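You operate a simulated robot arm through the tools that you are given. There is no shell and no other tool. Be economical: measure what you need, move in short steps, check, and stop when the job is done.

The job below is to be done with a simulated robot arm. You get a single attempt, and the scene is never put back.

JOB
Dust the long patch on the end rail and wax it.
Fine: use the white pad and put it back; slide the cover to the oil size and back over the wax; leave the short patch.
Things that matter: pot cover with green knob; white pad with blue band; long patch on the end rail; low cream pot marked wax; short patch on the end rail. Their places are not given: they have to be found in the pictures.

Only the result counts: the job must be done as asked and must still hold three seconds after the hand-in. Knocking over, shifting, dropping, spilling or breaking anything else fails it. Lids that push on must go on centred and level and be pressed home; caps that screw on are set level and turned clockwise until they are tight.

ROBOT AND FRAMES
A 6-joint arm with a two-finger parallel gripper, fixed in place. Base frame: the origin is at the foot of the arm, x ahead of it, y to its left, z up. Readings come in m, degrees, newtons and seconds.
With the tool pointing down near the work surface it reaches from about 0.24 to 0.64 m from the base axis. Its first joint turns from -66.0 to 66.0 degrees. Payload 2.7 kg.
The tool frame sits at the grasp point between the pads (the TCP): z along the fingers, y along the line on which they close. The tips reach 0.023 m beyond it. The gripper opens to 0.094 m. The fingers are 0.038 m wide and 0.01 m thick; the gripper's body (0.054 by 0.096 m) begins 0.039 m behind the TCP.
Orientation is told as [roll, pitch, yaw] about the base's x, y, z axes, in that order, counted from this pose: with the fingers straight down and closing along the base's y, the tool's x points along the base's -x, its y along +y and its z along -z.

CONTROLS
- The arm moves only by the tool jog_arm. Its arguments are lists of equal length, an entry for each row: "linear": the shift along the tool's x, y, z in m, a list of three; "delta_rot": the turn, a rotation vector about the tool's x, y, z in rad, a list of three. In form: {"linear": [[tx, ty, tz], ...], "delta_rot": [[rx, ry, rz], ...]}. A call has 1 to 12 rows; each row is the pose to reach, as a shift and turn from the pose commanded when the call began, along the tool's axes at that moment. "fingers" is the opening, from 0 (shut) to 1 (fully open), set as the call begins (left out, the last holds). A row lasts 0.2 s, in which the tool goes at most 0.05 m and 8.6 degrees; a call with a longer step from one row to the next is refused whole, and so is a gripper value outside its range. A pose out of reach is approached as far as the arm can. The call stops where the force on the tool passes 40 N (or 10 N more than at its start, if that is more) or the arm is blocked; 0.2 s more then pass. Each finger travels about 0.045 m/s and halts on what it meets, pressing with about 26 N; the grip force reading is that of the motor and also rises with nothing between the fingers. The clock runs only during rows and for 0.2 s after the last one: add rows that repeat a pose to give the fingers time. It gives the time, the measured TCP pose, the force on the tool (base axes), the opening and the grip force at its end, in the units of the frame above (readings bear some noise).
- Cameras (640 x 400 px; columns grow to the right, rows downward): "scene" is fixed at [0.0928, -0.4565, 1.4072]; the picture's right is [0.56, -0.83, 0.00], its down [-0.49, -0.33, -0.81] and it looks along [0.67, 0.45, -0.59] (base axes); focal length 332 px, centre (320, 200). "wrist" rides on the gripper at [-0.039, 0, -0.044] in the tool frame; the picture's right is [0.00, -1.00, 0.00], its down [0.97, 0.00, -0.24] and it looks along [0.24, 0.00, 0.97] (tool axes); focal length 218 px, centre (320, 200).
- camera(camera): a new picture of that camera. It takes no simulated time.
- point_at(camera, pixels): for up to 12 pixels [column, row] of the newest picture of that camera ("zoom" is the newest enlarged one), the place [x, y, z] in the base frame of the surface seen there, good to about 0.002 m, but the place of the scene camera against the robot may be out by one fixed shift of up to 0.012 m in any direction. It takes no simulated time.
- close_up(camera, box): a new picture of the part [left, top, right, bottom] of that camera's present view, enlarged. It takes no simulated time.
- finish_job(): hands the job in; it is judged then, once.

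Work in short steps. Measure before you move; look again where a grasp or a placing could have gone wrong, and mend it. You have 80 turns and 34 pictures in all, those below and enlarged ones among them. Open the gripper and draw the arm clear of the work before you hand the job in, unless the task says otherwise; then end with one line.

The tools are called after "Emit:" as name(argument=value, ...) on one line, values as JSON. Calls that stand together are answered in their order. jog_arm: Moves the arm, as the interface text tells. Its arguments: {"type":"object","properties":{"linear":{"type":"array","items":{"type":"array","items":{"type":"number"}}},"delta_rot":{"type":"array","items":{"type":"array","items":{"type":"number"}}},"fingers":{"type":"number"}},"required":["linear","delta_rot"]} The other tools are called the same way: camera (camera) takes a picture; point_at (camera, pixels) gives the place of the surface under pixels of a picture; close_up (camera, box) takes an enlarged picture of a part of a camera's view; finish_job () hands the job in.

At the start:

```text
t: 0.0
eef_pos: [0.4324, 0.0186, 1.0521]
orientation: [0.1, -0.1, 0.0]
contact_force: [-0.8, -0.6, 0.1]
grip_width: 0.0939
gripper_force: 0.1
```

scene: 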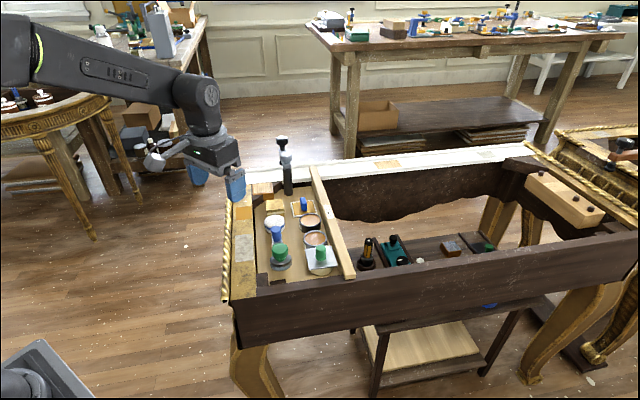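
wrist: 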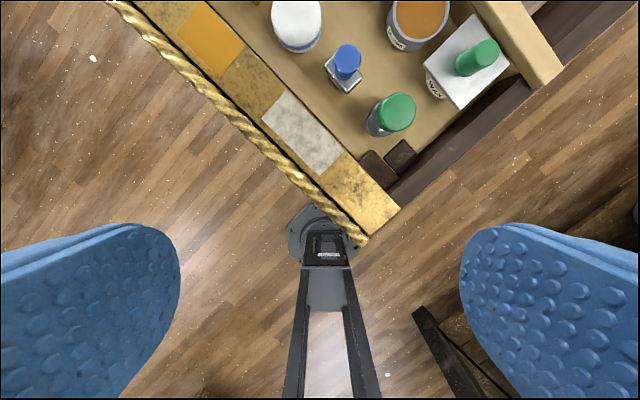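

The scene picture shows the table frame with a tray of pots around (300,230) and the end rail around (240,240). I take enlarged views of that area.

Emit:
close_up(camera="scene", box=[215, 160, 375, 310])

Emit:
close_up(camera="wrist", box=[120, 0, 560, 250])

```text
2.67 times, centred on (295, 235) of scene
```

zoom: 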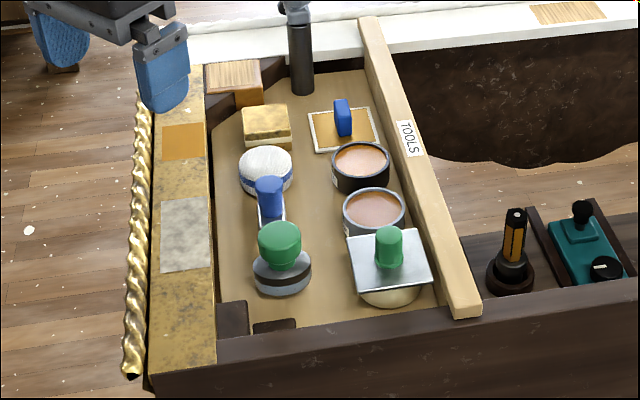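

```text
1.45 times, centred on (340, 125) of wrist
```

zoom: 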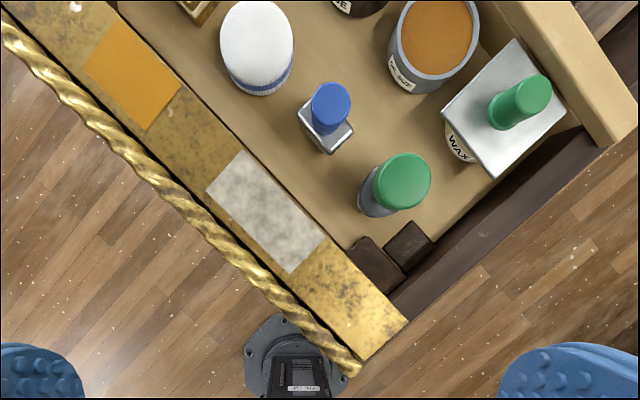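

The wrist zoom shows an ochre patch near (133,75), a grey patch near (265,210), the white pad (257,45) and the WAX pot under a plate (505,110). I measure them.

Emit:
point_at(camera="zoom", pixels=[[118, 15], [182, 85], [145, 130], [85, 65], [243, 150], [325, 238], [290, 272], [207, 190], [257, 30], [262, 88], [525, 95], [515, 40]])

Emit:
point_at(camera="zoom", pixels=[[565, 108], [495, 177], [443, 110], [437, 40], [390, 60], [455, 150], [330, 100], [405, 175], [300, 130], [340, 190], [580, 130], [220, 50]])

```text
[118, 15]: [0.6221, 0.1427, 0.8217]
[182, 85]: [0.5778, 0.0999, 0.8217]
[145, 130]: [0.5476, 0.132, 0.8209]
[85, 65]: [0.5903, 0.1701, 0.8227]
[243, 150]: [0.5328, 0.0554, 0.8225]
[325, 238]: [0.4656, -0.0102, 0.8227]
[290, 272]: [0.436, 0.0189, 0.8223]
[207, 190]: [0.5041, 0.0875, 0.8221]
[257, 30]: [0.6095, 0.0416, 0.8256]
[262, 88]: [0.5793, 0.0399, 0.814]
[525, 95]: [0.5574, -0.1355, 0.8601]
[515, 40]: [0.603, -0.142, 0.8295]
```

```text
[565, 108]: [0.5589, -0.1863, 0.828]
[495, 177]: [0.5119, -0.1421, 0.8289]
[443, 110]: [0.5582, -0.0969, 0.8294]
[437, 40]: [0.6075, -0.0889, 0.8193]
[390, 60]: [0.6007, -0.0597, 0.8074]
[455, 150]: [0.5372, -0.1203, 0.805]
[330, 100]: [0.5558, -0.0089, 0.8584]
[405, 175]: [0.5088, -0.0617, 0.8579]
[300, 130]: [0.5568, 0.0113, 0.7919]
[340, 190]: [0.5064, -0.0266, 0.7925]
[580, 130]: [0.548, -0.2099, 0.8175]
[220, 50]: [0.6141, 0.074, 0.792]
```

The grey patch is 0.094 m long (long patch), the ochre one 0.061 m (short). I move above the tray for a better look at the pad and cover.

Emit:
jog_arm(linear=[[-0.03, -0.02, 0], [-0.06, -0.04, 0], [-0.09, -0.05, 0], [-0.09, -0.05, 0]], delta_rot=[[0, 0, 0], [0, 0, 0], [0, 0, 0], [0, 0, 0]])

Emit:
camera(camera="wrist")

Emit:
close_up(camera="wrist", box=[180, 40, 500, 240])

Emit:
close_up(camera="scene", box=[255, 185, 345, 285])

```text
t: 1.0
eef_pos: [0.5214, -0.0316, 1.053]
orientation: [0.1, 0.0, 0.0]
contact_force: [-0.3, 0.8, -0.6]
grip_width: 0.0941
gripper_force: 0.0
```

```text
29 pictures are left
```

wrist: 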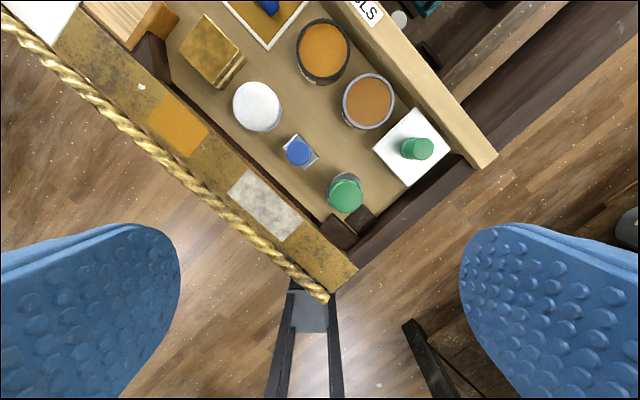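

```text
2.00 times, centred on (340, 140) of wrist
```

zoom: 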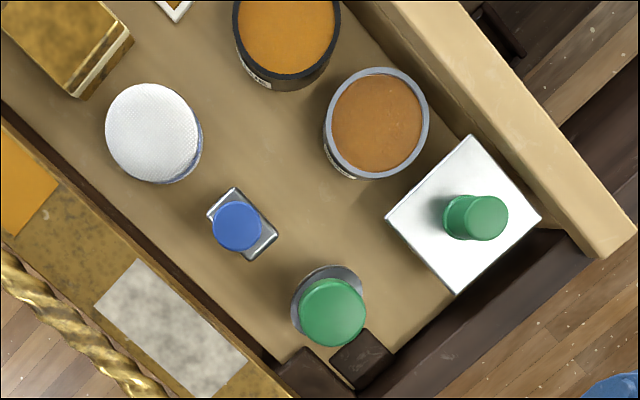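

```text
4.00 times, centred on (300, 235) of scene
```

zoom: 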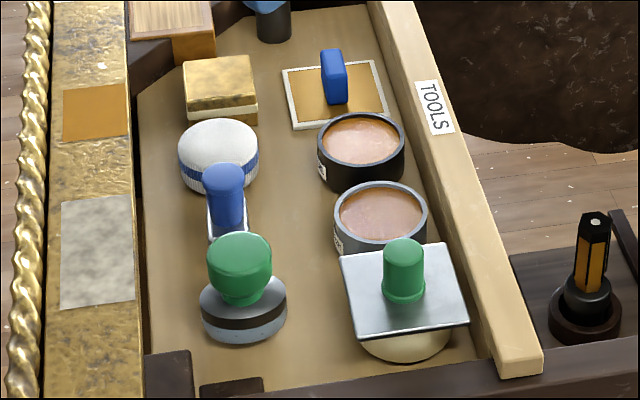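

The white puck with blue band is at wrist (256,107), knob at (417,149), oil size pot at (368,101). I measure edges of these.

Emit:
point_at(camera="wrist", pixels=[[256, 105], [234, 103], [278, 103], [256, 84], [256, 126], [409, 148], [430, 148], [344, 100], [394, 100], [368, 75], [368, 125], [298, 151]])

Emit:
point_at(camera="wrist", pixels=[[368, 100], [349, 100], [388, 100], [413, 107], [450, 150], [407, 186], [374, 149], [218, 70], [323, 52], [298, 52], [348, 52], [344, 195]])

Emit:
point_at(camera="zoom", pixels=[[217, 150], [403, 255], [380, 213], [400, 350], [235, 260], [217, 180], [245, 170], [220, 190], [380, 250], [340, 230], [425, 220], [360, 140]])

```text
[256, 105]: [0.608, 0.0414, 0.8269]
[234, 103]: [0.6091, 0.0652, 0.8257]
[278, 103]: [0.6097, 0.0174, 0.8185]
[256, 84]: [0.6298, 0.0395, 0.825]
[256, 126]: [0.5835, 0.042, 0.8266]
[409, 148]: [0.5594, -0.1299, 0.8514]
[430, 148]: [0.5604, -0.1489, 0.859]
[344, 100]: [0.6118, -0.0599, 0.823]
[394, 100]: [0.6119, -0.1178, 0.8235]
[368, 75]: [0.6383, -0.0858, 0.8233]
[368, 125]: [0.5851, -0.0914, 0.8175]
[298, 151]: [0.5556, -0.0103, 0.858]
```

```text
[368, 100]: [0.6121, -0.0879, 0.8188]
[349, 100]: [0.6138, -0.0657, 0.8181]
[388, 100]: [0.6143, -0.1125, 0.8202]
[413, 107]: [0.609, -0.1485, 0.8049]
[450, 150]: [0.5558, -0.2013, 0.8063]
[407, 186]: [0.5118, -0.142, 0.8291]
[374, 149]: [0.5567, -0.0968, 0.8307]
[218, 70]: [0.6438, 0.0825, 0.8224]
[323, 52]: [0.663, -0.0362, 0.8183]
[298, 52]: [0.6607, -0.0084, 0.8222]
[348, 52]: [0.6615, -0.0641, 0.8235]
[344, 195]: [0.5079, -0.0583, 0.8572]
```

```text
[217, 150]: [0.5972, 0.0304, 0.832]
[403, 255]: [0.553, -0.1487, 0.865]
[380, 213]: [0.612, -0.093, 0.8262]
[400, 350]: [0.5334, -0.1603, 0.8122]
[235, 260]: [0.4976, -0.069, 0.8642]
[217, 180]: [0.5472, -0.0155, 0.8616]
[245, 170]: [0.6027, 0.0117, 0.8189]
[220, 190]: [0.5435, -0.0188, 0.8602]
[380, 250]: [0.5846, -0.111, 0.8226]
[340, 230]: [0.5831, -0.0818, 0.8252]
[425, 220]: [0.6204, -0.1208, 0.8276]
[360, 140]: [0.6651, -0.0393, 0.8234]
```

Next I check heights of obstacles: rope moulding, TOOLS rail, wooden block and dark upright cylinder.

Emit:
point_at(camera="wrist", pixels=[[150, 143], [225, 215], [290, 278], [430, 90], [470, 140], [210, 150], [290, 225], [240, 255], [130, 20], [337, 230], [362, 218], [300, 235]])

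Emit:
point_at(camera="zoom", pixels=[[272, 25], [265, 5], [220, 70], [335, 60], [435, 110], [500, 340], [200, 40], [170, 10], [35, 200], [40, 100], [272, 40], [165, 370]])

```text
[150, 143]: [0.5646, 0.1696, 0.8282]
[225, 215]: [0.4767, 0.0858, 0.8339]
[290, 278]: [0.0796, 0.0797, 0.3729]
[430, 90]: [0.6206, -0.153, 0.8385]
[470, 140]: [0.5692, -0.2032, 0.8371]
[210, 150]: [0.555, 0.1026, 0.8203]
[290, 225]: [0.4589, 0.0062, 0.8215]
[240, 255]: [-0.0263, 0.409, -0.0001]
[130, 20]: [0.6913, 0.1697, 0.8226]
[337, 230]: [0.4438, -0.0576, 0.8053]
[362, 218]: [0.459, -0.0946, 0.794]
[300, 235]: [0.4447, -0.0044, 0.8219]
```

```text
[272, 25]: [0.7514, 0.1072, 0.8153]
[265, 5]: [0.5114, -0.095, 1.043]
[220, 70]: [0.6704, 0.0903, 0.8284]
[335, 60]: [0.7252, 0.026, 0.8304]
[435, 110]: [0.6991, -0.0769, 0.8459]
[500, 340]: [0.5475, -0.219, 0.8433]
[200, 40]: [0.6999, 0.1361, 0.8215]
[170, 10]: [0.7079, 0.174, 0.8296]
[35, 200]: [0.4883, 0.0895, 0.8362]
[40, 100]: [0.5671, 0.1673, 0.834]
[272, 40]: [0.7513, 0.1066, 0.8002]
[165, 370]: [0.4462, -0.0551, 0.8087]
```

Rail top (TOOLS) is ~0.84, rope ~0.834. I turn to yaw 44.3° (square to the tray) and move above the green knob, part-closed.

Emit:
jog_arm(linear=[[-0.006, -0.018, 0.01], [-0.012, -0.036, 0.02], [-0.018, -0.055, 0.03], [-0.025, -0.073, 0.04], [-0.031, -0.09, 0.05], [-0.037, -0.109, 0.06], [-0.037, -0.109, 0.06]], delta_rot=[[0, 0, -0.129], [0, 0, -0.258], [0, 0, -0.387], [0, 0, -0.516], [0, 0, -0.645], [0, 0, -0.773], [0, 0, -0.773]], fingers=0.5)

Emit:
camera(camera="wrist")

```text
t: 2.6
eef_pos: [0.561, -0.1413, 0.9906]
orientation: [0.1, -0.2, 44.4]
contact_force: [0.4, -0.1, 0.0]
grip_width: 0.0469
gripper_force: 0.1
```

```text
26 pictures are left
```

wrist: 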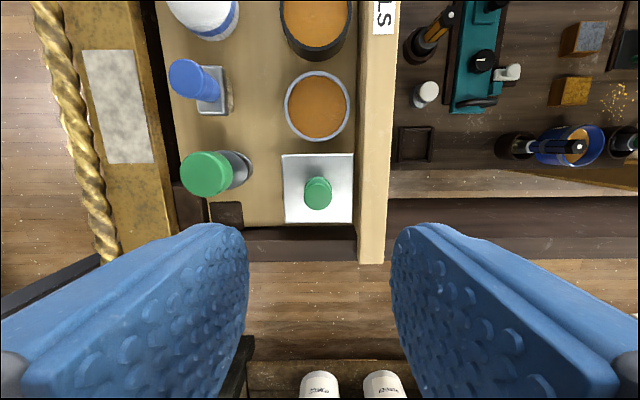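

The tray is now square in view; knob at (318,193), plate corners (282,154)-(354,222). I measure them.

Emit:
point_at(camera="wrist", pixels=[[318, 186], [307, 186], [330, 186], [318, 196], [284, 157], [351, 156], [350, 220], [286, 220], [317, 75], [317, 138], [286, 105], [348, 105]])

Emit:
point_at(camera="wrist", pixels=[[318, 181], [318, 206], [362, 190], [370, 190], [382, 190], [366, 110]])

```text
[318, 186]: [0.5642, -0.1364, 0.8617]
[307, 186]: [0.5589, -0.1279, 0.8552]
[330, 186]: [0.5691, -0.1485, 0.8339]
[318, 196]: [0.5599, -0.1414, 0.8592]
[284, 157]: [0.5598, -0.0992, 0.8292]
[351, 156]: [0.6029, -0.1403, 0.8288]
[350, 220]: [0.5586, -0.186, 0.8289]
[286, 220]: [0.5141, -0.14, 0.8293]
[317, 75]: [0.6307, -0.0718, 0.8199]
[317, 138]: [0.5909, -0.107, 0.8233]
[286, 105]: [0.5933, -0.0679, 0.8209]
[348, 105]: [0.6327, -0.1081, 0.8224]
```

```text
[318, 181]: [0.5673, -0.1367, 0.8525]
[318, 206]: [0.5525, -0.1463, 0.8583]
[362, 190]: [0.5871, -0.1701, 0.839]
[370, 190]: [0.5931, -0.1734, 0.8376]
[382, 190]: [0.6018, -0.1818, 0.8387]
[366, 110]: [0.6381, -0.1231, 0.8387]
```

Plate/knob centre is (0.559,-0.141), top 0.861. I descend onto the knob to TCP z≈0.856 (tips 0.833, above plate 0.829).

Emit:
jog_arm(linear=[[0.001, 0, 0.03], [0.001, 0, 0.06], [0.001, 0, 0.09], [0.001, 0, 0.115], [0.001, 0, 0.13], [0.001, 0, 0.1345], [0.001, 0, 0.1345]], delta_rot=[[0, 0, 0], [0, 0, 0], [0, 0, 0], [0, 0, 0], [0, 0, 0], [0, 0, 0], [0, 0, 0]])

Emit:
camera(camera="wrist")

```text
t: 4.2
eef_pos: [0.5593, -0.1403, 0.8562]
orientation: [0.1, -0.1, 44.3]
contact_force: [0.2, 0.2, 0.4]
grip_width: 0.0472
gripper_force: 0.2
```

```text
25 pictures are left
```

wrist: 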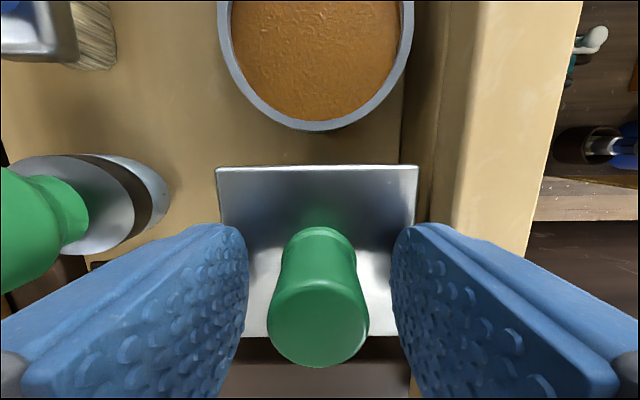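

The knob (318,320) sits centred between the fingers. I close on it.

Emit:
jog_arm(linear=[[0, 0, 0], [0, 0, 0], [0, 0, 0], [0, 0, 0]], delta_rot=[[0, 0, 0], [0, 0, 0], [0, 0, 0], [0, 0, 0]], fingers=0)

```text
t: 5.2
eef_pos: [0.559, -0.1403, 0.8568]
orientation: [0.1, 0.1, 44.3]
contact_force: [-4.1, 4.1, 0.6]
grip_width: 0.0231
gripper_force: 45.2
```

Gripped (23 mm). I slide 0.075 m along the tray towards the oil size, raised 1 mm to spare the rim.

Emit:
jog_arm(linear=[[0, 0, -0.001], [-0.015, 0, -0.001], [-0.03, 0, -0.001], [-0.045, 0, -0.001], [-0.06, 0, -0.001], [-0.075, 0.0005, -0.001], [-0.075, 0.0005, -0.001]], delta_rot=[[0, 0, 0], [0, 0, 0], [0, 0, 0], [0, 0, 0], [0, 0, 0], [0, 0, 0], [0, 0, 0]])

Emit:
close_up(camera="scene", box=[255, 185, 345, 285])

```text
t: 6.8
eef_pos: [0.6114, -0.0871, 0.857]
orientation: [0.3, 0.1, 44.3]
contact_force: [-6.8, 5.9, -17.5]
grip_width: 0.0232
gripper_force: 45.1
```

```text
4.00 times, centred on (300, 235) of scene
```

zoom: 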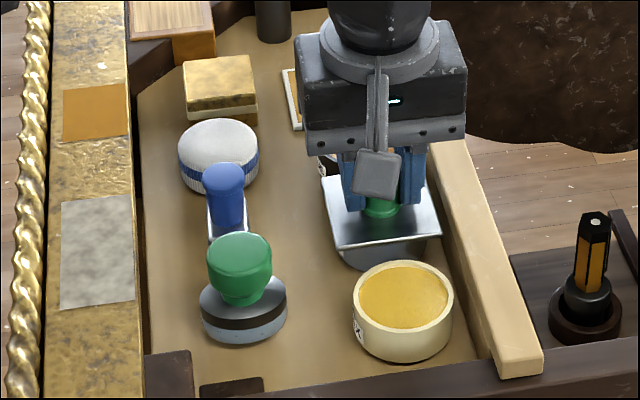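

The cover is over the oil size, wax pot open. The tool feels −17.5 N in z, so I lower the 1 mm again, then release.

Emit:
jog_arm(linear=[[0, 0, 0.001], [0, 0, 0.001]], delta_rot=[[0, 0, 0], [0, 0, 0]])

Emit:
jog_arm(linear=[[0, 0, 0.001], [0, 0, 0.001], [0, 0, 0.001], [0, 0, 0.001]], delta_rot=[[0, 0, 0], [0, 0, 0], [0, 0, 0], [0, 0, 0]], fingers=0.48)

```text
t: 7.4
eef_pos: [0.6112, -0.0869, 0.8575]
orientation: [0.2, 0.1, 44.3]
contact_force: [-10.2, 8.9, -10.5]
grip_width: 0.0232
gripper_force: 45.1
```

```text
t: 8.4
eef_pos: [0.6112, -0.088, 0.8563]
orientation: [0.1, -0.1, 44.3]
contact_force: [-0.9, -0.3, 0.2]
grip_width: 0.0452
gripper_force: 0.1
```

Released. I rise and go above the white pad with the gripper at 0.75 opening.

Emit:
jog_arm(linear=[[0, 0, -0.04], [0, 0, -0.08], [-0.02, 0.02, -0.11], [-0.045, 0.05, -0.12], [-0.07, 0.075, -0.12], [-0.087, 0.094, -0.12], [-0.087, 0.094, -0.12]], delta_rot=[[0, 0, 0], [0, 0, 0], [0, 0, 0], [0, 0, 0], [0, 0, 0], [0, 0, 0], [0, 0, 0]])

Emit:
camera(camera="wrist")

```text
t: 10.0
eef_pos: [0.6081, 0.0394, 0.9771]
orientation: [0.1, -0.1, 44.4]
contact_force: [0.3, -0.7, 0.2]
grip_width: 0.0451
gripper_force: 0.0
```

```text
23 pictures are left
```

wrist: 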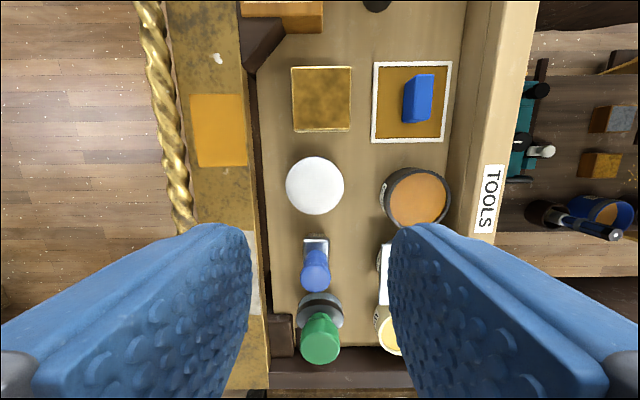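

The pad is at wrist (315,186). I measure its edges and those of the block ahead and rail beside.

Emit:
point_at(camera="wrist", pixels=[[315, 186], [289, 186], [341, 186], [315, 161], [315, 211], [322, 130], [315, 255], [258, 186], [268, 186], [385, 186], [400, 335], [385, 350]])

```text
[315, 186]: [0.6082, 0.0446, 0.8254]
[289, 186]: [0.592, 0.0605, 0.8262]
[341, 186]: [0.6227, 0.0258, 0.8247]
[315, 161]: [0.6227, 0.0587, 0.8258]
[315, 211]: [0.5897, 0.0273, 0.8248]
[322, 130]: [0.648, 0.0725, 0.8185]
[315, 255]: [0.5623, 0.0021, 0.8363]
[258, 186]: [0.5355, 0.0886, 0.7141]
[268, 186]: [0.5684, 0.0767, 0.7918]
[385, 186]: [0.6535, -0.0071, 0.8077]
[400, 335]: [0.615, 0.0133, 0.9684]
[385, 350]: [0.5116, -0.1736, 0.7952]
```

Pad centre (0.607,0.043), Ø≈0.048. I open to 0.068 and descend so that the tips reach z≈0.807.

Emit:
jog_arm(linear=[[-0.0018, 0.0033, 0.02], [-0.0018, 0.0033, 0.05], [-0.0018, 0.0033, 0.08], [-0.0018, 0.0033, 0.11], [-0.0018, 0.0033, 0.135], [-0.0018, 0.0033, 0.147], [-0.0018, 0.0033, 0.147]], delta_rot=[[0, 0, 0], [0, 0, 0], [0, 0, 0], [0, 0, 0], [0, 0, 0], [0, 0, 0], [0, 0, 0]], fingers=0.72)

Emit:
camera(camera="wrist")

```text
t: 11.6
eef_pos: [0.6085, 0.0427, 0.8296]
orientation: [0.0, -0.2, 44.2]
contact_force: [0.3, -0.5, -0.1]
grip_width: 0.068
gripper_force: 0.1
```

```text
22 pictures are left
```

wrist: 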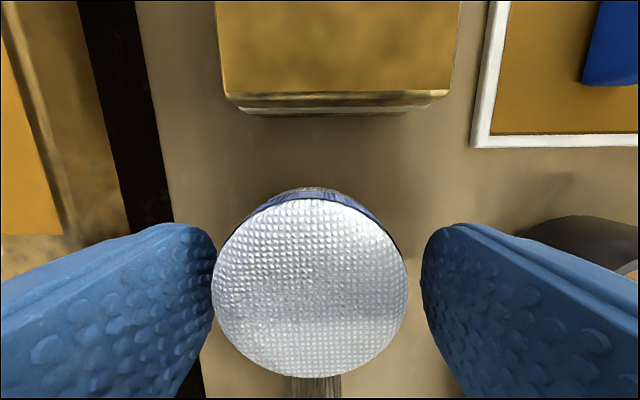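

The pad (centre px ~(310,288)) is slightly off the finger midline; I measure its rim points here.

Emit:
point_at(camera="wrist", pixels=[[310, 288], [222, 288], [398, 288], [310, 208], [310, 370], [310, 304]])

```text
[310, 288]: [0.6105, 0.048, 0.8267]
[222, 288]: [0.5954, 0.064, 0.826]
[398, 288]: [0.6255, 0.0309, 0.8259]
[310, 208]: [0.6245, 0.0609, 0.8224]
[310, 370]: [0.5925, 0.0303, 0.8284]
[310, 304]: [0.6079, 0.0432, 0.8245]
```

Centre is about (0.609,0.046). I trim by 2–3 mm and close.

Emit:
jog_arm(linear=[[-0.0025, 0.002, 0], [-0.0025, 0.002, 0]], delta_rot=[[0, 0, 0], [0, 0, 0]])

Emit:
jog_arm(linear=[[0, 0, 0], [0, 0, 0], [0, 0, 0], [0, 0, 0]], delta_rot=[[0, 0, 0], [0, 0, 0], [0, 0, 0], [0, 0, 0]], fingers=0)

Emit:
camera(camera="wrist")

```text
t: 12.2
eef_pos: [0.6082, 0.0469, 0.8286]
orientation: [0.0, -0.2, 44.4]
contact_force: [0.4, 0.4, 0.2]
grip_width: 0.0677
gripper_force: 0.1
```

```text
t: 13.2
eef_pos: [0.6085, 0.0463, 0.8282]
orientation: [0.1, -0.1, 44.3]
contact_force: [0.2, 0.5, 0.0]
grip_width: 0.0519
gripper_force: 26.3
```

```text
21 pictures are left
```

wrist: 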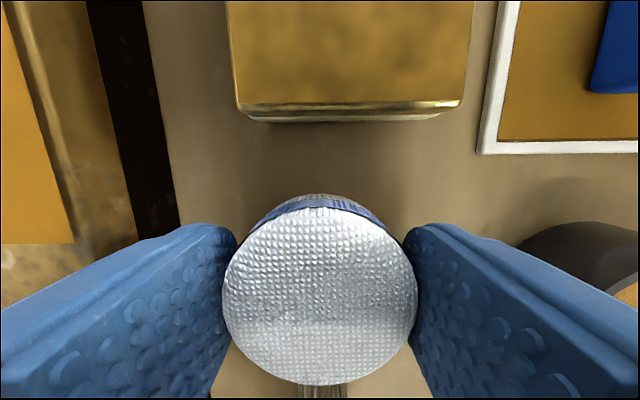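

Gripped (52 mm). I lift and carry it over the long patch's centre.

Emit:
jog_arm(linear=[[0, 0, -0.03], [0, 0, -0.06], [0, 0, -0.09], [0.025, 0.02, -0.1], [0.05, 0.04, -0.1], [0.075, 0.06, -0.1], [0.0946, 0.0775, -0.09], [0.0946, 0.0775, -0.06], [0.0946, 0.0775, -0.06]], delta_rot=[[0, 0, 0], [0, 0, 0], [0, 0, 0], [0, 0, 0], [0, 0, 0], [0, 0, 0], [0, 0, 0], [0, 0, 0], [0, 0, 0]])

Emit:
camera(camera="scene")

Emit:
camera(camera="wrist")

```text
t: 15.2
eef_pos: [0.4869, 0.0357, 0.8879]
orientation: [0.1, -0.2, 44.3]
contact_force: [-0.3, -0.8, -0.1]
grip_width: 0.0001
gripper_force: 26.1
```

```text
20 pictures are left
```

scene: 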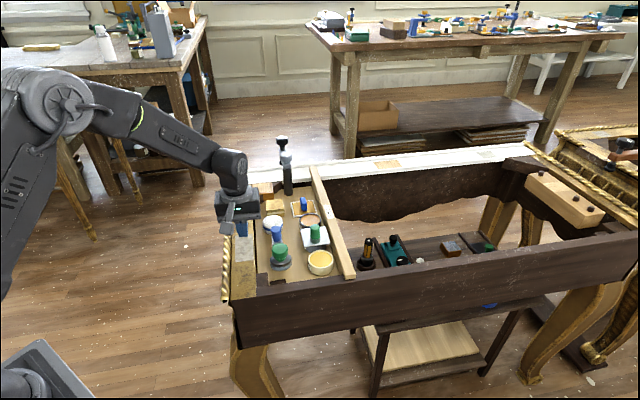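

```text
19 pictures are left
```

wrist: 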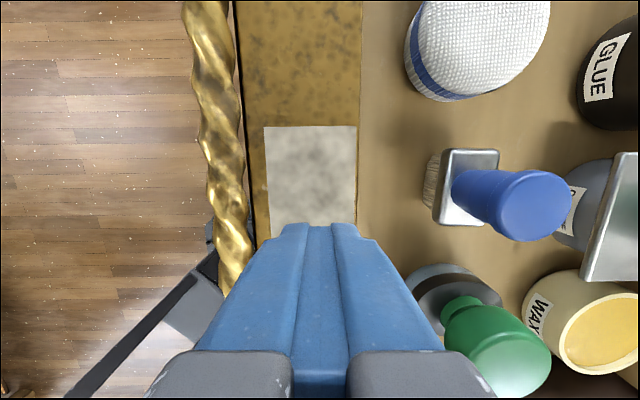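

The gripper is empty: the pad slipped out and stands at about its place (475,40). I look closely at its profile and position.

Emit:
close_up(camera="wrist", box=[380, 0, 580, 125])

Emit:
point_at(camera="wrist", pixels=[[480, 30], [407, 30], [415, 75], [440, 95], [548, 30], [478, 88], [424, 60], [475, 160], [440, 190], [540, 210], [245, 150], [225, 150]])

Emit:
close_up(camera="scene", box=[255, 195, 319, 235])

```text
3.20 times, centred on (480, 62) of wrist
```

zoom: 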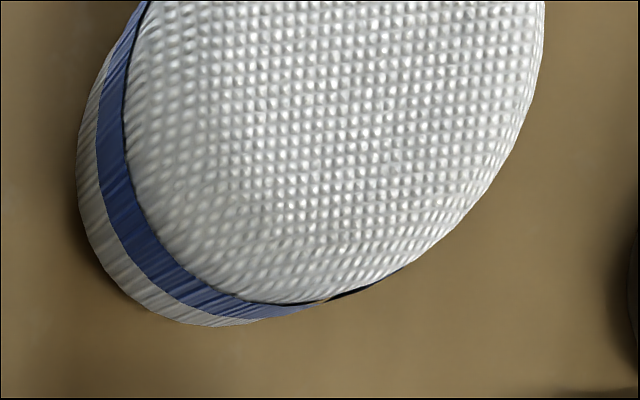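

```text
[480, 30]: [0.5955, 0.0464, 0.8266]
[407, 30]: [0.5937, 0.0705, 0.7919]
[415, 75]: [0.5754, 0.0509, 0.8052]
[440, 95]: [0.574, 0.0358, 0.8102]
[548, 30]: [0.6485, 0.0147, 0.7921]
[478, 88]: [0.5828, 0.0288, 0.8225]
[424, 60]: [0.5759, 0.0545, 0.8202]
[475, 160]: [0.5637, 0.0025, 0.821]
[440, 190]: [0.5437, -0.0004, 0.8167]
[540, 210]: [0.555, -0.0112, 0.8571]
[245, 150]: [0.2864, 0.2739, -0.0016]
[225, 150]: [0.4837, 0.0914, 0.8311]
```

```text
10.00 times, centred on (287, 215) of scene
```

zoom: 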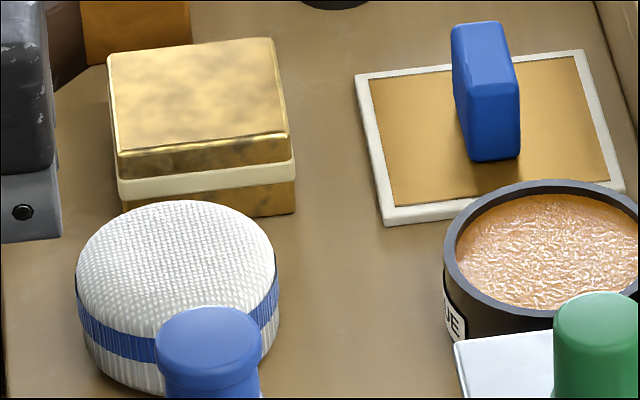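

The pad has straight sides low down and a domed top, so the grip was too high. I rise and go back above it with the gripper open for a view of pad and wax pot.

Emit:
point_at(camera="wrist", pixels=[[605, 330], [562, 325], [575, 325], [635, 290], [600, 290], [600, 372], [530, 310]])

Emit:
jog_arm(linear=[[0, 0, -0.03], [0, 0, -0.05], [-0.03, -0.025, -0.08], [-0.06, -0.05, -0.09], [-0.0946, -0.0775, -0.09], [-0.0946, -0.0775, -0.09]], delta_rot=[[0, 0, 0], [0, 0, 0], [0, 0, 0], [0, 0, 0], [0, 0, 0], [0, 0, 0]], fingers=0.75)

Emit:
camera(camera="wrist")

```text
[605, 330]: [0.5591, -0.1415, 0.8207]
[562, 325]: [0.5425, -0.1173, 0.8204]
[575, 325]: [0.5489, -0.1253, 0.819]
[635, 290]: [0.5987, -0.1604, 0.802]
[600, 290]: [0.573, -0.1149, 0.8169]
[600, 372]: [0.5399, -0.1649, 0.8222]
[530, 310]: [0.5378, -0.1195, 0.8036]
```

```text
t: 16.6
eef_pos: [0.609, 0.0469, 0.9791]
orientation: [0.1, 0.0, 44.3]
contact_force: [-0.1, -0.5, 0.1]
grip_width: 0.0705
gripper_force: 0.2
```

```text
16 pictures are left
```

wrist: 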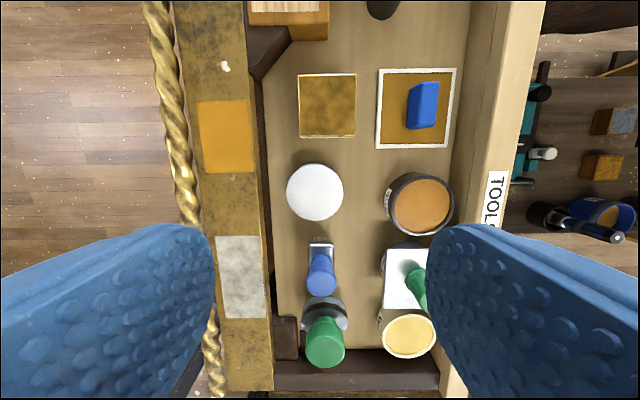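

Pad at (315,192) again. Measure its top edges and the wax pot rim (408,335).

Emit:
point_at(camera="wrist", pixels=[[315, 192], [291, 192], [339, 192], [315, 168], [315, 216], [408, 335], [383, 335], [434, 335], [408, 312], [408, 357], [405, 326]])

```text
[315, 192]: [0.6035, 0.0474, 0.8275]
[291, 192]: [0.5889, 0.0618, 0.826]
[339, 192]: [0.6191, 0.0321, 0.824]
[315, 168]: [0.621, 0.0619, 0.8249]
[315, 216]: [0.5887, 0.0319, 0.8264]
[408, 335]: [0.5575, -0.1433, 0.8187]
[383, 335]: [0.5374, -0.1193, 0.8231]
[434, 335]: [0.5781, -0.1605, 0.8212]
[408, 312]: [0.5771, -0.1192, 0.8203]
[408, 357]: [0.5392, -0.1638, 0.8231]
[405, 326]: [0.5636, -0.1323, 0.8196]
```

Pad now centred near (0.6045,0.047). I descend to z≈0.85 above it with opening 0.064 and check the alignment.

Emit:
jog_arm(linear=[[0.003, 0.003, 0.03], [0.003, 0.003, 0.06], [0.003, 0.003, 0.09], [0.003, 0.003, 0.12], [0.003, 0.003, 0.13], [0.003, 0.003, 0.13]], delta_rot=[[0, 0, 0], [0, 0, 0], [0, 0, 0], [0, 0, 0], [0, 0, 0], [0, 0, 0]], fingers=0.68)

Emit:
camera(camera="wrist")

```text
t: 18.0
eef_pos: [0.6033, 0.0455, 0.849]
orientation: [0.1, -0.1, 44.3]
contact_force: [-0.8, 0.8, -0.2]
grip_width: 0.0641
gripper_force: 0.1
```

```text
15 pictures are left
```

wrist: 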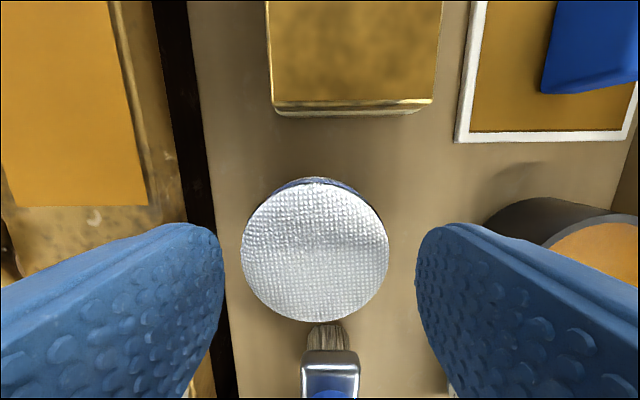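

I check the pad's outline points for a final trim.

Emit:
point_at(camera="wrist", pixels=[[244, 252], [386, 252], [315, 186], [315, 316], [315, 250], [300, 350], [345, 350], [320, 335], [318, 181]])

```text
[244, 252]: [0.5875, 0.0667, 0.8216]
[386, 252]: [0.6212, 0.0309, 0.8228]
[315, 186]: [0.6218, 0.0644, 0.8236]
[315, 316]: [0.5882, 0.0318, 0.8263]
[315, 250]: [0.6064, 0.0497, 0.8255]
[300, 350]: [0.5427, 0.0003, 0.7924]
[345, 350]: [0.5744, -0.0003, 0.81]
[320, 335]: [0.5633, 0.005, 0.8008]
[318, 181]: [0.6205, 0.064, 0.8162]
```

Centre (0.6045,0.0485); I trim and descend to TCP z≈0.819 (tips 0.796), then close.

Emit:
jog_arm(linear=[[-0.002, 0.0012, 0], [-0.002, 0.0012, 0.01], [-0.002, 0.0012, 0.02], [-0.002, 0.0012, 0.03], [-0.002, 0.0012, 0.03]], delta_rot=[[0, 0, 0], [0, 0, 0], [0, 0, 0], [0, 0, 0], [0, 0, 0]], fingers=0.64)

Emit:
jog_arm(linear=[[0, 0, 0], [0, 0, 0], [0, 0, 0], [0, 0, 0]], delta_rot=[[0, 0, 0], [0, 0, 0], [0, 0, 0], [0, 0, 0]], fingers=0)

Emit:
jog_arm(linear=[[0, 0, -0.005], [0, 0, -0.01], [0, 0, -0.015], [0, 0, -0.015]], delta_rot=[[0, 0, 0], [0, 0, 0], [0, 0, 0], [0, 0, 0]])

```text
t: 19.2
eef_pos: [0.604, 0.0493, 0.8198]
orientation: [0.1, -0.1, 44.3]
contact_force: [0.7, -0.2, 0.4]
grip_width: 0.0601
gripper_force: 0.0
```

```text
t: 20.2
eef_pos: [0.6035, 0.0485, 0.8198]
orientation: [0.1, -0.2, 44.5]
contact_force: [0.0, -0.1, -1.0]
grip_width: 0.0522
gripper_force: 25.8
```

```text
t: 21.2
eef_pos: [0.6041, 0.0485, 0.8328]
orientation: [0.1, -0.1, 44.3]
contact_force: [0.0, 0.3, -0.5]
grip_width: 0.0522
gripper_force: 25.9
```

Held at 52 mm after the lift. I carry it high to the patch, turning 90° so that the fingers lie along the rail and clear the rope.

Emit:
jog_arm(linear=[[0, 0, -0.025], [0, 0, -0.05], [0, 0, -0.075], [0.01, 0.008, -0.09], [0.02, 0.016, -0.09], [0.03, 0.025, -0.09], [0.04, 0.034, -0.09], [0.052, 0.043, -0.09], [0.064, 0.052, -0.09], [0.076, 0.062, -0.09], [0.0933, 0.076, -0.09], [0.0933, 0.076, -0.09]], delta_rot=[[0, 0, 0.05], [0, 0, 0.19], [0, 0, 0.33], [0, 0, 0.47], [0, 0, 0.61], [0, 0, 0.75], [0, 0, 0.89], [0, 0, 1.03], [0, 0, 1.17], [0, 0, 1.31], [0, 0, 1.45], [0, 0, 1.571]])

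Emit:
camera(camera="wrist")

```text
t: 23.8
eef_pos: [0.4849, 0.0383, 0.9263]
orientation: [0.1, 0.1, -45.9]
contact_force: [0.5, 0.0, -0.2]
grip_width: 0.0522
gripper_force: 25.7
```

```text
14 pictures are left
```

wrist: 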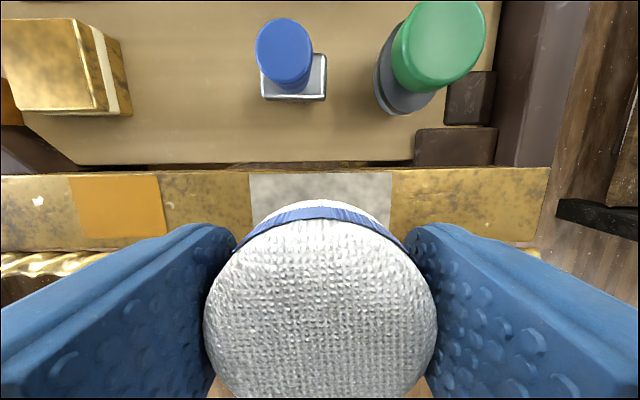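

The pad is centred over the patch (edges at cols 249/391). I lower to just above the rail.

Emit:
jog_arm(linear=[[0, 0, 0.03], [0, 0, 0.055], [0, 0, 0.07], [0, 0, 0.074], [0, 0, 0.074]], delta_rot=[[0, 0, 0], [0, 0, 0], [0, 0, 0], [0, 0, 0], [0, 0, 0]])

Emit:
jog_arm(linear=[[0, 0, 0.002], [0, 0, 0.003], [0, 0, 0.003]], delta_rot=[[0, 0, 0], [0, 0, 0], [0, 0, 0]])

```text
t: 25.0
eef_pos: [0.4851, 0.0392, 0.8502]
orientation: [0.2, 0.1, -45.7]
contact_force: [0.6, 0.5, -0.8]
grip_width: 0.0523
gripper_force: 26.3
```

```text
t: 25.8
eef_pos: [0.485, 0.0376, 0.8497]
orientation: [0.2, -0.1, -45.7]
contact_force: [-4.8, -3.0, 19.5]
grip_width: 0.0523
gripper_force: 26.2
```

Contact at z≈0.850 with ~19 N. I ease to lighter pressure and stroke along the patch both ways.

Emit:
jog_arm(linear=[[0, 0, -0.0015], [0, 0.015, -0.0015], [0, 0.03, -0.0015], [0, 0.045, -0.0015], [-0.003, 0.045, -0.0015], [-0.003, 0.03, -0.0015], [-0.003, 0.015, -0.0015], [-0.003, 0, -0.0015], [-0.003, -0.015, -0.0015], [-0.003, -0.03, -0.0015], [-0.003, -0.045, -0.0015], [0, -0.045, -0.0015]], delta_rot=[[0, 0, 0], [0, 0, 0], [0, 0, 0], [0, 0, 0], [0, 0, 0], [0, 0, 0], [0, 0, 0], [0, 0, 0], [0, 0, 0], [0, 0, 0], [0, 0, 0], [0, 0, 0]])

Emit:
close_up(camera="scene", box=[205, 190, 325, 300])

```text
t: 28.4
eef_pos: [0.4523, 0.0053, 0.8473]
orientation: [0.0, 0.1, -45.7]
contact_force: [2.4, -3.5, 7.9]
grip_width: 0.0521
gripper_force: 26.1
```

```text
3.64 times, centred on (265, 245) of scene
```

zoom: 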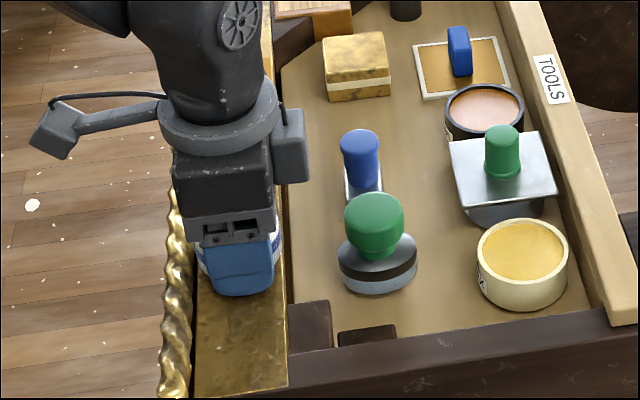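

Force 8 N, pad still held (blue band visible at (205,260)). I stroke back to the far end, then lift to look.

Emit:
jog_arm(linear=[[0.002, 0.015, 0], [0.002, 0.03, 0], [0.002, 0.045, 0], [0.002, 0.06, 0], [0.002, 0.075, 0], [0.002, 0.09, 0], [0, 0.075, 0], [0, 0.06, 0], [0, 0.045, 0]], delta_rot=[[0, 0, 0], [0, 0, 0], [0, 0, 0], [0, 0, 0], [0, 0, 0], [0, 0, 0], [0, 0, 0], [0, 0, 0], [0, 0, 0]])

Emit:
jog_arm(linear=[[0, 0, -0.03], [0.0, 0, -0.06], [-0.02, 0, -0.09], [-0.04, 0, -0.1], [-0.06, 0, -0.1], [-0.08, 0, -0.1], [-0.08, 0, -0.1]], delta_rot=[[0, 0, 0], [0, 0, 0], [0, 0, 0], [0, 0, 0], [0, 0, 0], [0, 0, 0], [0, 0, 0]])

Emit:
close_up(camera="scene", box=[205, 190, 325, 300])

```text
t: 30.4
eef_pos: [0.4858, 0.0385, 0.8488]
orientation: [0.1, 0.0, -45.7]
contact_force: [0.2, 0.0, 0.0]
grip_width: 0.0522
gripper_force: 25.9
```

```text
t: 32.0
eef_pos: [0.5405, -0.0208, 0.9488]
orientation: [0.0, 0.1, -45.6]
contact_force: [-0.4, 0.8, 0.0]
grip_width: 0.0522
gripper_force: 25.9
```

```text
3.64 times, centred on (265, 245) of scene
```

zoom: 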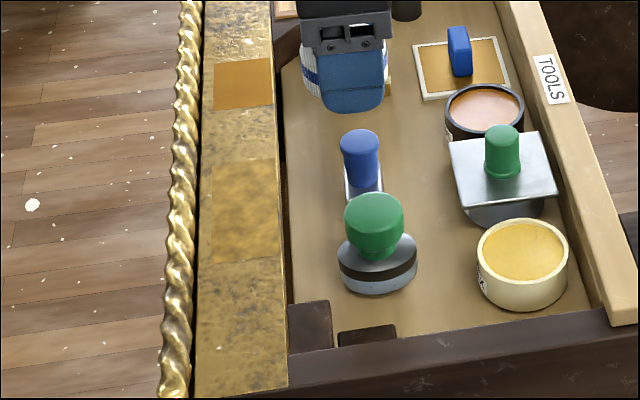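

The grey is nearly gone. I look closer for residual dust.

Emit:
close_up(camera="scene", box=[220, 195, 276, 285])

```text
4.44 times, centred on (248, 240) of scene
```

zoom: 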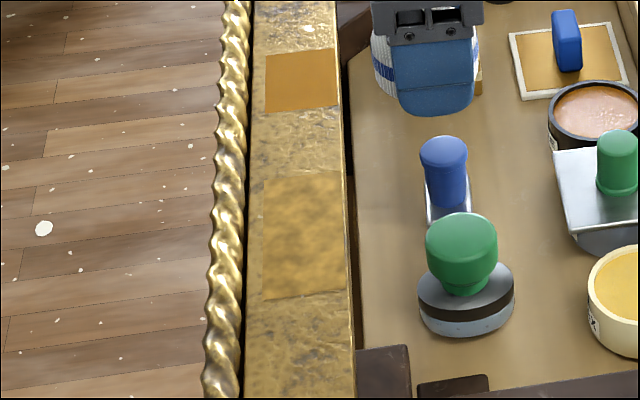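

The patch still looks mottled compared with the clean short patch, as the last stroke had no force. I go back and dust again with a bit more pressure.

Emit:
jog_arm(linear=[[0.02, 0, 0], [0.05, 0, 0], [0.08, 0, 0.02], [0.08, 0, 0.06], [0.08, 0, 0.095], [0.08, 0, 0.1], [0.08, 0, 0.102], [0.08, 0, 0.102]], delta_rot=[[0, 0, 0], [0, 0, 0], [0, 0, 0], [0, 0, 0], [0, 0, 0], [0, 0, 0], [0, 0, 0], [0, 0, 0]])

```text
t: 33.8
eef_pos: [0.4835, 0.0379, 0.8484]
orientation: [0.2, 0.0, -45.7]
contact_force: [-9.5, 0.7, 22.0]
grip_width: 0.0522
gripper_force: 25.5
```

Pressure 22 N; I stroke the length twice, staying just within the measured limits.

Emit:
jog_arm(linear=[[0, 0.02, -0.0005], [0, 0.045, -0.0005], [0.002, 0.025, -0.0005], [0.002, 0, -0.0005], [0.002, -0.025, -0.0005], [0.002, -0.045, -0.0005], [-0.003, -0.045, -0.0005], [-0.003, -0.025, -0.0005], [-0.003, 0, -0.0005], [-0.003, 0.025, -0.0005], [-0.003, 0.045, -0.0005], [0, 0.045, -0.0005]], delta_rot=[[0, 0, 0], [0, 0, 0], [0, 0, 0], [0, 0, 0], [0, 0, 0], [0, 0, 0], [0, 0, 0], [0, 0, 0], [0, 0, 0], [0, 0, 0], [0, 0, 0], [0, 0, 0]])

Emit:
jog_arm(linear=[[0, -0.025, 0], [0, -0.045, 0], [0, -0.065, 0], [0, -0.09, 0], [0, -0.065, 0], [0, -0.045, 0]], delta_rot=[[0, 0, 0], [0, 0, 0], [0, 0, 0], [0, 0, 0], [0, 0, 0], [0, 0, 0]])

Emit:
jog_arm(linear=[[0, 0, -0.03], [0.0, 0, -0.06], [-0.02, 0, -0.09], [-0.04, 0, -0.1], [-0.06, 0, -0.1], [-0.08, 0, -0.1], [-0.08, 0, -0.1]], delta_rot=[[0, 0, 0], [0, 0, 0], [0, 0, 0], [0, 0, 0], [0, 0, 0], [0, 0, 0], [0, 0, 0]])

Emit:
close_up(camera="scene", box=[220, 195, 284, 275])

```text
t: 36.4
eef_pos: [0.5177, 0.0704, 0.8481]
orientation: [0.3, 0.1, -45.7]
contact_force: [3.1, -3.3, 9.2]
grip_width: 0.0519
gripper_force: 25.7
```

```text
t: 37.8
eef_pos: [0.4843, 0.0373, 0.8483]
orientation: [0.0, 0.1, -45.7]
contact_force: [-5.0, -5.4, 14.8]
grip_width: 0.0518
gripper_force: 26.9
```

```text
t: 39.4
eef_pos: [0.5425, -0.0175, 0.9477]
orientation: [0.2, 0.0, -45.8]
contact_force: [-0.4, 0.8, 0.0]
grip_width: 0.0516
gripper_force: 25.8
```

```text
5.00 times, centred on (252, 235) of scene
```

zoom: 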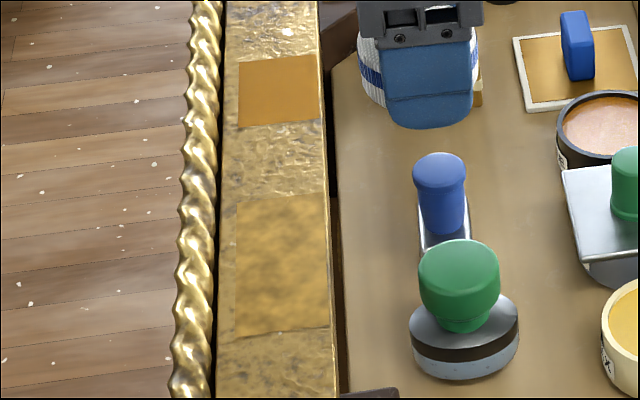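

A second pass did not change it: the patch is now in its dusted look. Next the wax; I check the beam in front of the wax pot.

Emit:
camera(camera="wrist")

```text
9 pictures are left
```

wrist: 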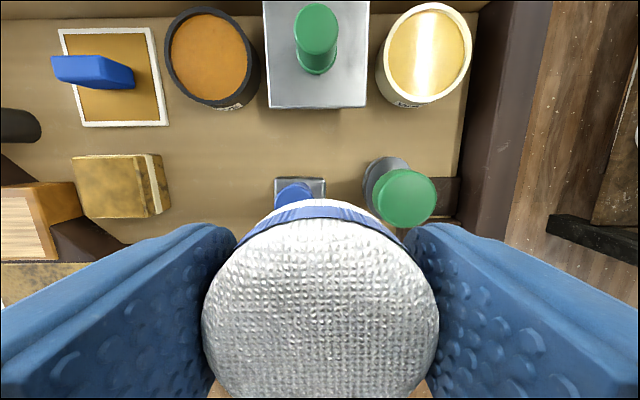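

Emit:
point_at(camera="wrist", pixels=[[430, 52], [382, 60], [468, 45], [390, 60], [461, 47], [425, 92], [480, 60], [500, 60], [530, 60], [367, 50], [267, 50], [420, 70]])

```text
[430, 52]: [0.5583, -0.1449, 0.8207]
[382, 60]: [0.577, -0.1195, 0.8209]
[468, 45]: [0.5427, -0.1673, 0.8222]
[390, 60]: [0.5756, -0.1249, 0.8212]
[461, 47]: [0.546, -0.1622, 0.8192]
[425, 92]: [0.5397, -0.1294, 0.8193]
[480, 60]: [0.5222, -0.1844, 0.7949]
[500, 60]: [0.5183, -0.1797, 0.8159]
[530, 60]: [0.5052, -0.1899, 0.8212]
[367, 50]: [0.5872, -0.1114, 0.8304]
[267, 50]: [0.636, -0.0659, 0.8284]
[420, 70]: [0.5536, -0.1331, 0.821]
```

Clearances: plate edge 42 mm away from the wax centre, fingers reach 36 mm. I move over the wax pot and lower to just above it.

Emit:
jog_arm(linear=[[-0.03, -0.02, 0], [-0.06, -0.045, 0], [-0.0997, -0.0755, 0], [-0.0997, -0.0755, 0.03], [-0.0997, -0.0755, 0.06], [-0.0997, -0.0755, 0.085], [-0.0997, -0.0755, 0.093], [-0.0997, -0.0755, 0.093]], delta_rot=[[0, 0, 0], [0, 0, 0], [0, 0, 0], [0, 0, 0], [0, 0, 0], [0, 0, 0], [0, 0, 0], [0, 0, 0]])

Emit:
close_up(camera="scene", box=[270, 205, 360, 285])

```text
t: 41.2
eef_pos: [0.5565, -0.1428, 0.8539]
orientation: [0.1, 0.1, -45.7]
contact_force: [0.1, -0.1, -0.7]
grip_width: 0.0521
gripper_force: 26.2
```

```text
5.00 times, centred on (315, 245) of scene
```

zoom: 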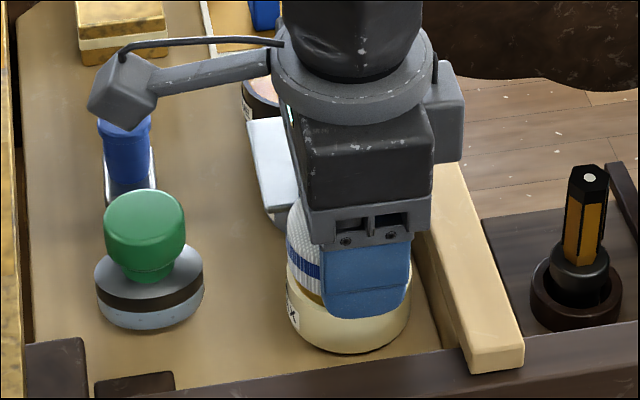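

Pad is over the wax pot. I lower gently, watching force.

Emit:
jog_arm(linear=[[0, 0, 0.002], [0, 0, 0.004], [0, 0, 0.005], [0, 0, 0.005]], delta_rot=[[0, 0, 0], [0, 0, 0], [0, 0, 0], [0, 0, 0]])

```text
t: 42.2
eef_pos: [0.556, -0.1417, 0.8485]
orientation: [0.1, 0.0, -45.7]
contact_force: [0.0, -0.2, 0.1]
grip_width: 0.0518
gripper_force: 26.9
```

No contact yet at 0.8485; I go down 1 mm at a time.

Emit:
jog_arm(linear=[[0, 0, 0.001], [0, 0, 0.001]], delta_rot=[[0, 0, 0], [0, 0, 0]])

Emit:
jog_arm(linear=[[0, 0, 0.001], [0, 0, 0.001]], delta_rot=[[0, 0, 0], [0, 0, 0]])

```text
t: 42.8
eef_pos: [0.5564, -0.1421, 0.8478]
orientation: [0.1, 0.1, -45.7]
contact_force: [-0.7, -0.2, -1.8]
grip_width: 0.0518
gripper_force: 25.8
```

```text
t: 43.4
eef_pos: [0.5561, -0.1429, 0.8459]
orientation: [0.1, 0.1, -45.8]
contact_force: [-0.1, 1.0, 0.1]
grip_width: 0.0517
gripper_force: 26.2
```

Still free at 0.846. Another millimetre or two, stopping at first force.

Emit:
jog_arm(linear=[[0, 0, 0.001], [0, 0, 0.001]], delta_rot=[[0, 0, 0], [0, 0, 0]])

Emit:
jog_arm(linear=[[0, 0, 0.001], [0, 0, 0.001]], delta_rot=[[0, 0, 0], [0, 0, 0]])

Emit:
close_up(camera="scene", box=[300, 230, 348, 260])

```text
t: 44.0
eef_pos: [0.5573, -0.1423, 0.8446]
orientation: [0.1, 0.1, -45.6]
contact_force: [0.0, 0.8, 5.1]
grip_width: 0.052
gripper_force: 26.2
```

```text
t: 44.6
eef_pos: [0.5555, -0.1429, 0.846]
orientation: [0.1, 0.0, -45.7]
contact_force: [1.7, 1.7, 8.9]
grip_width: 0.052
gripper_force: 26.4
```

```text
13.33 times, centred on (324, 245) of scene
```

zoom: 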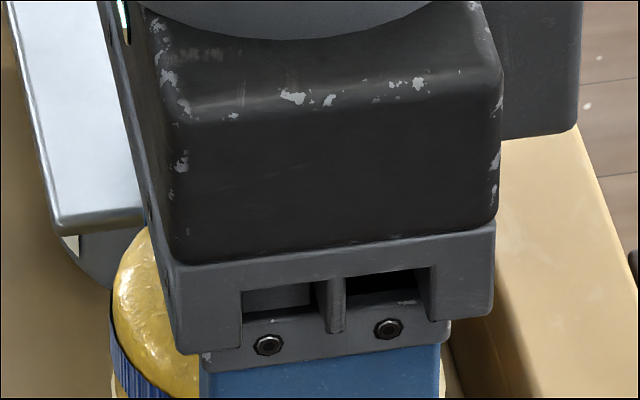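

The pad turned waxy yellow: it is loaded. I lift and carry it back over the long patch.

Emit:
jog_arm(linear=[[0, 0, -0.03], [0, 0, -0.06], [0, 0, -0.1], [0.045, 0.019, -0.1], [0.09, 0.038, -0.1], [0.135, 0.057, -0.1], [0.1797, 0.0755, -0.1], [0.1797, 0.0755, -0.06], [0.1797, 0.0755, -0.025], [0.1797, 0.0755, -0.006], [0.1797, 0.0755, -0.006]], delta_rot=[[0, 0, 0], [0, 0, 0], [0, 0, 0], [0, 0, 0], [0, 0, 0], [0, 0, 0], [0, 0, 0], [0, 0, 0], [0, 0, 0], [0, 0, 0], [0, 0, 0]])

Emit:
jog_arm(linear=[[0, 0, 0.002], [0, 0, 0.003], [0, 0, 0.003]], delta_rot=[[0, 0, 0], [0, 0, 0], [0, 0, 0]])

```text
t: 47.0
eef_pos: [0.4852, 0.0379, 0.8516]
orientation: [0.2, 0.1, -45.7]
contact_force: [-0.3, 0.0, 0.4]
grip_width: 0.0516
gripper_force: 26.0
```

```text
t: 47.8
eef_pos: [0.4841, 0.0379, 0.8487]
orientation: [0.1, 0.2, -45.7]
contact_force: [-0.2, -0.8, 0.1]
grip_width: 0.0518
gripper_force: 26.1
```

Emit:
jog_arm(linear=[[0, 0, 0.0015], [0, 0, 0.0015]], delta_rot=[[0, 0, 0], [0, 0, 0]])

```text
t: 48.4
eef_pos: [0.4843, 0.038, 0.8479]
orientation: [0.1, 0.0, -45.7]
contact_force: [-4.9, -2.0, 16.1]
grip_width: 0.052
gripper_force: 26.9
```

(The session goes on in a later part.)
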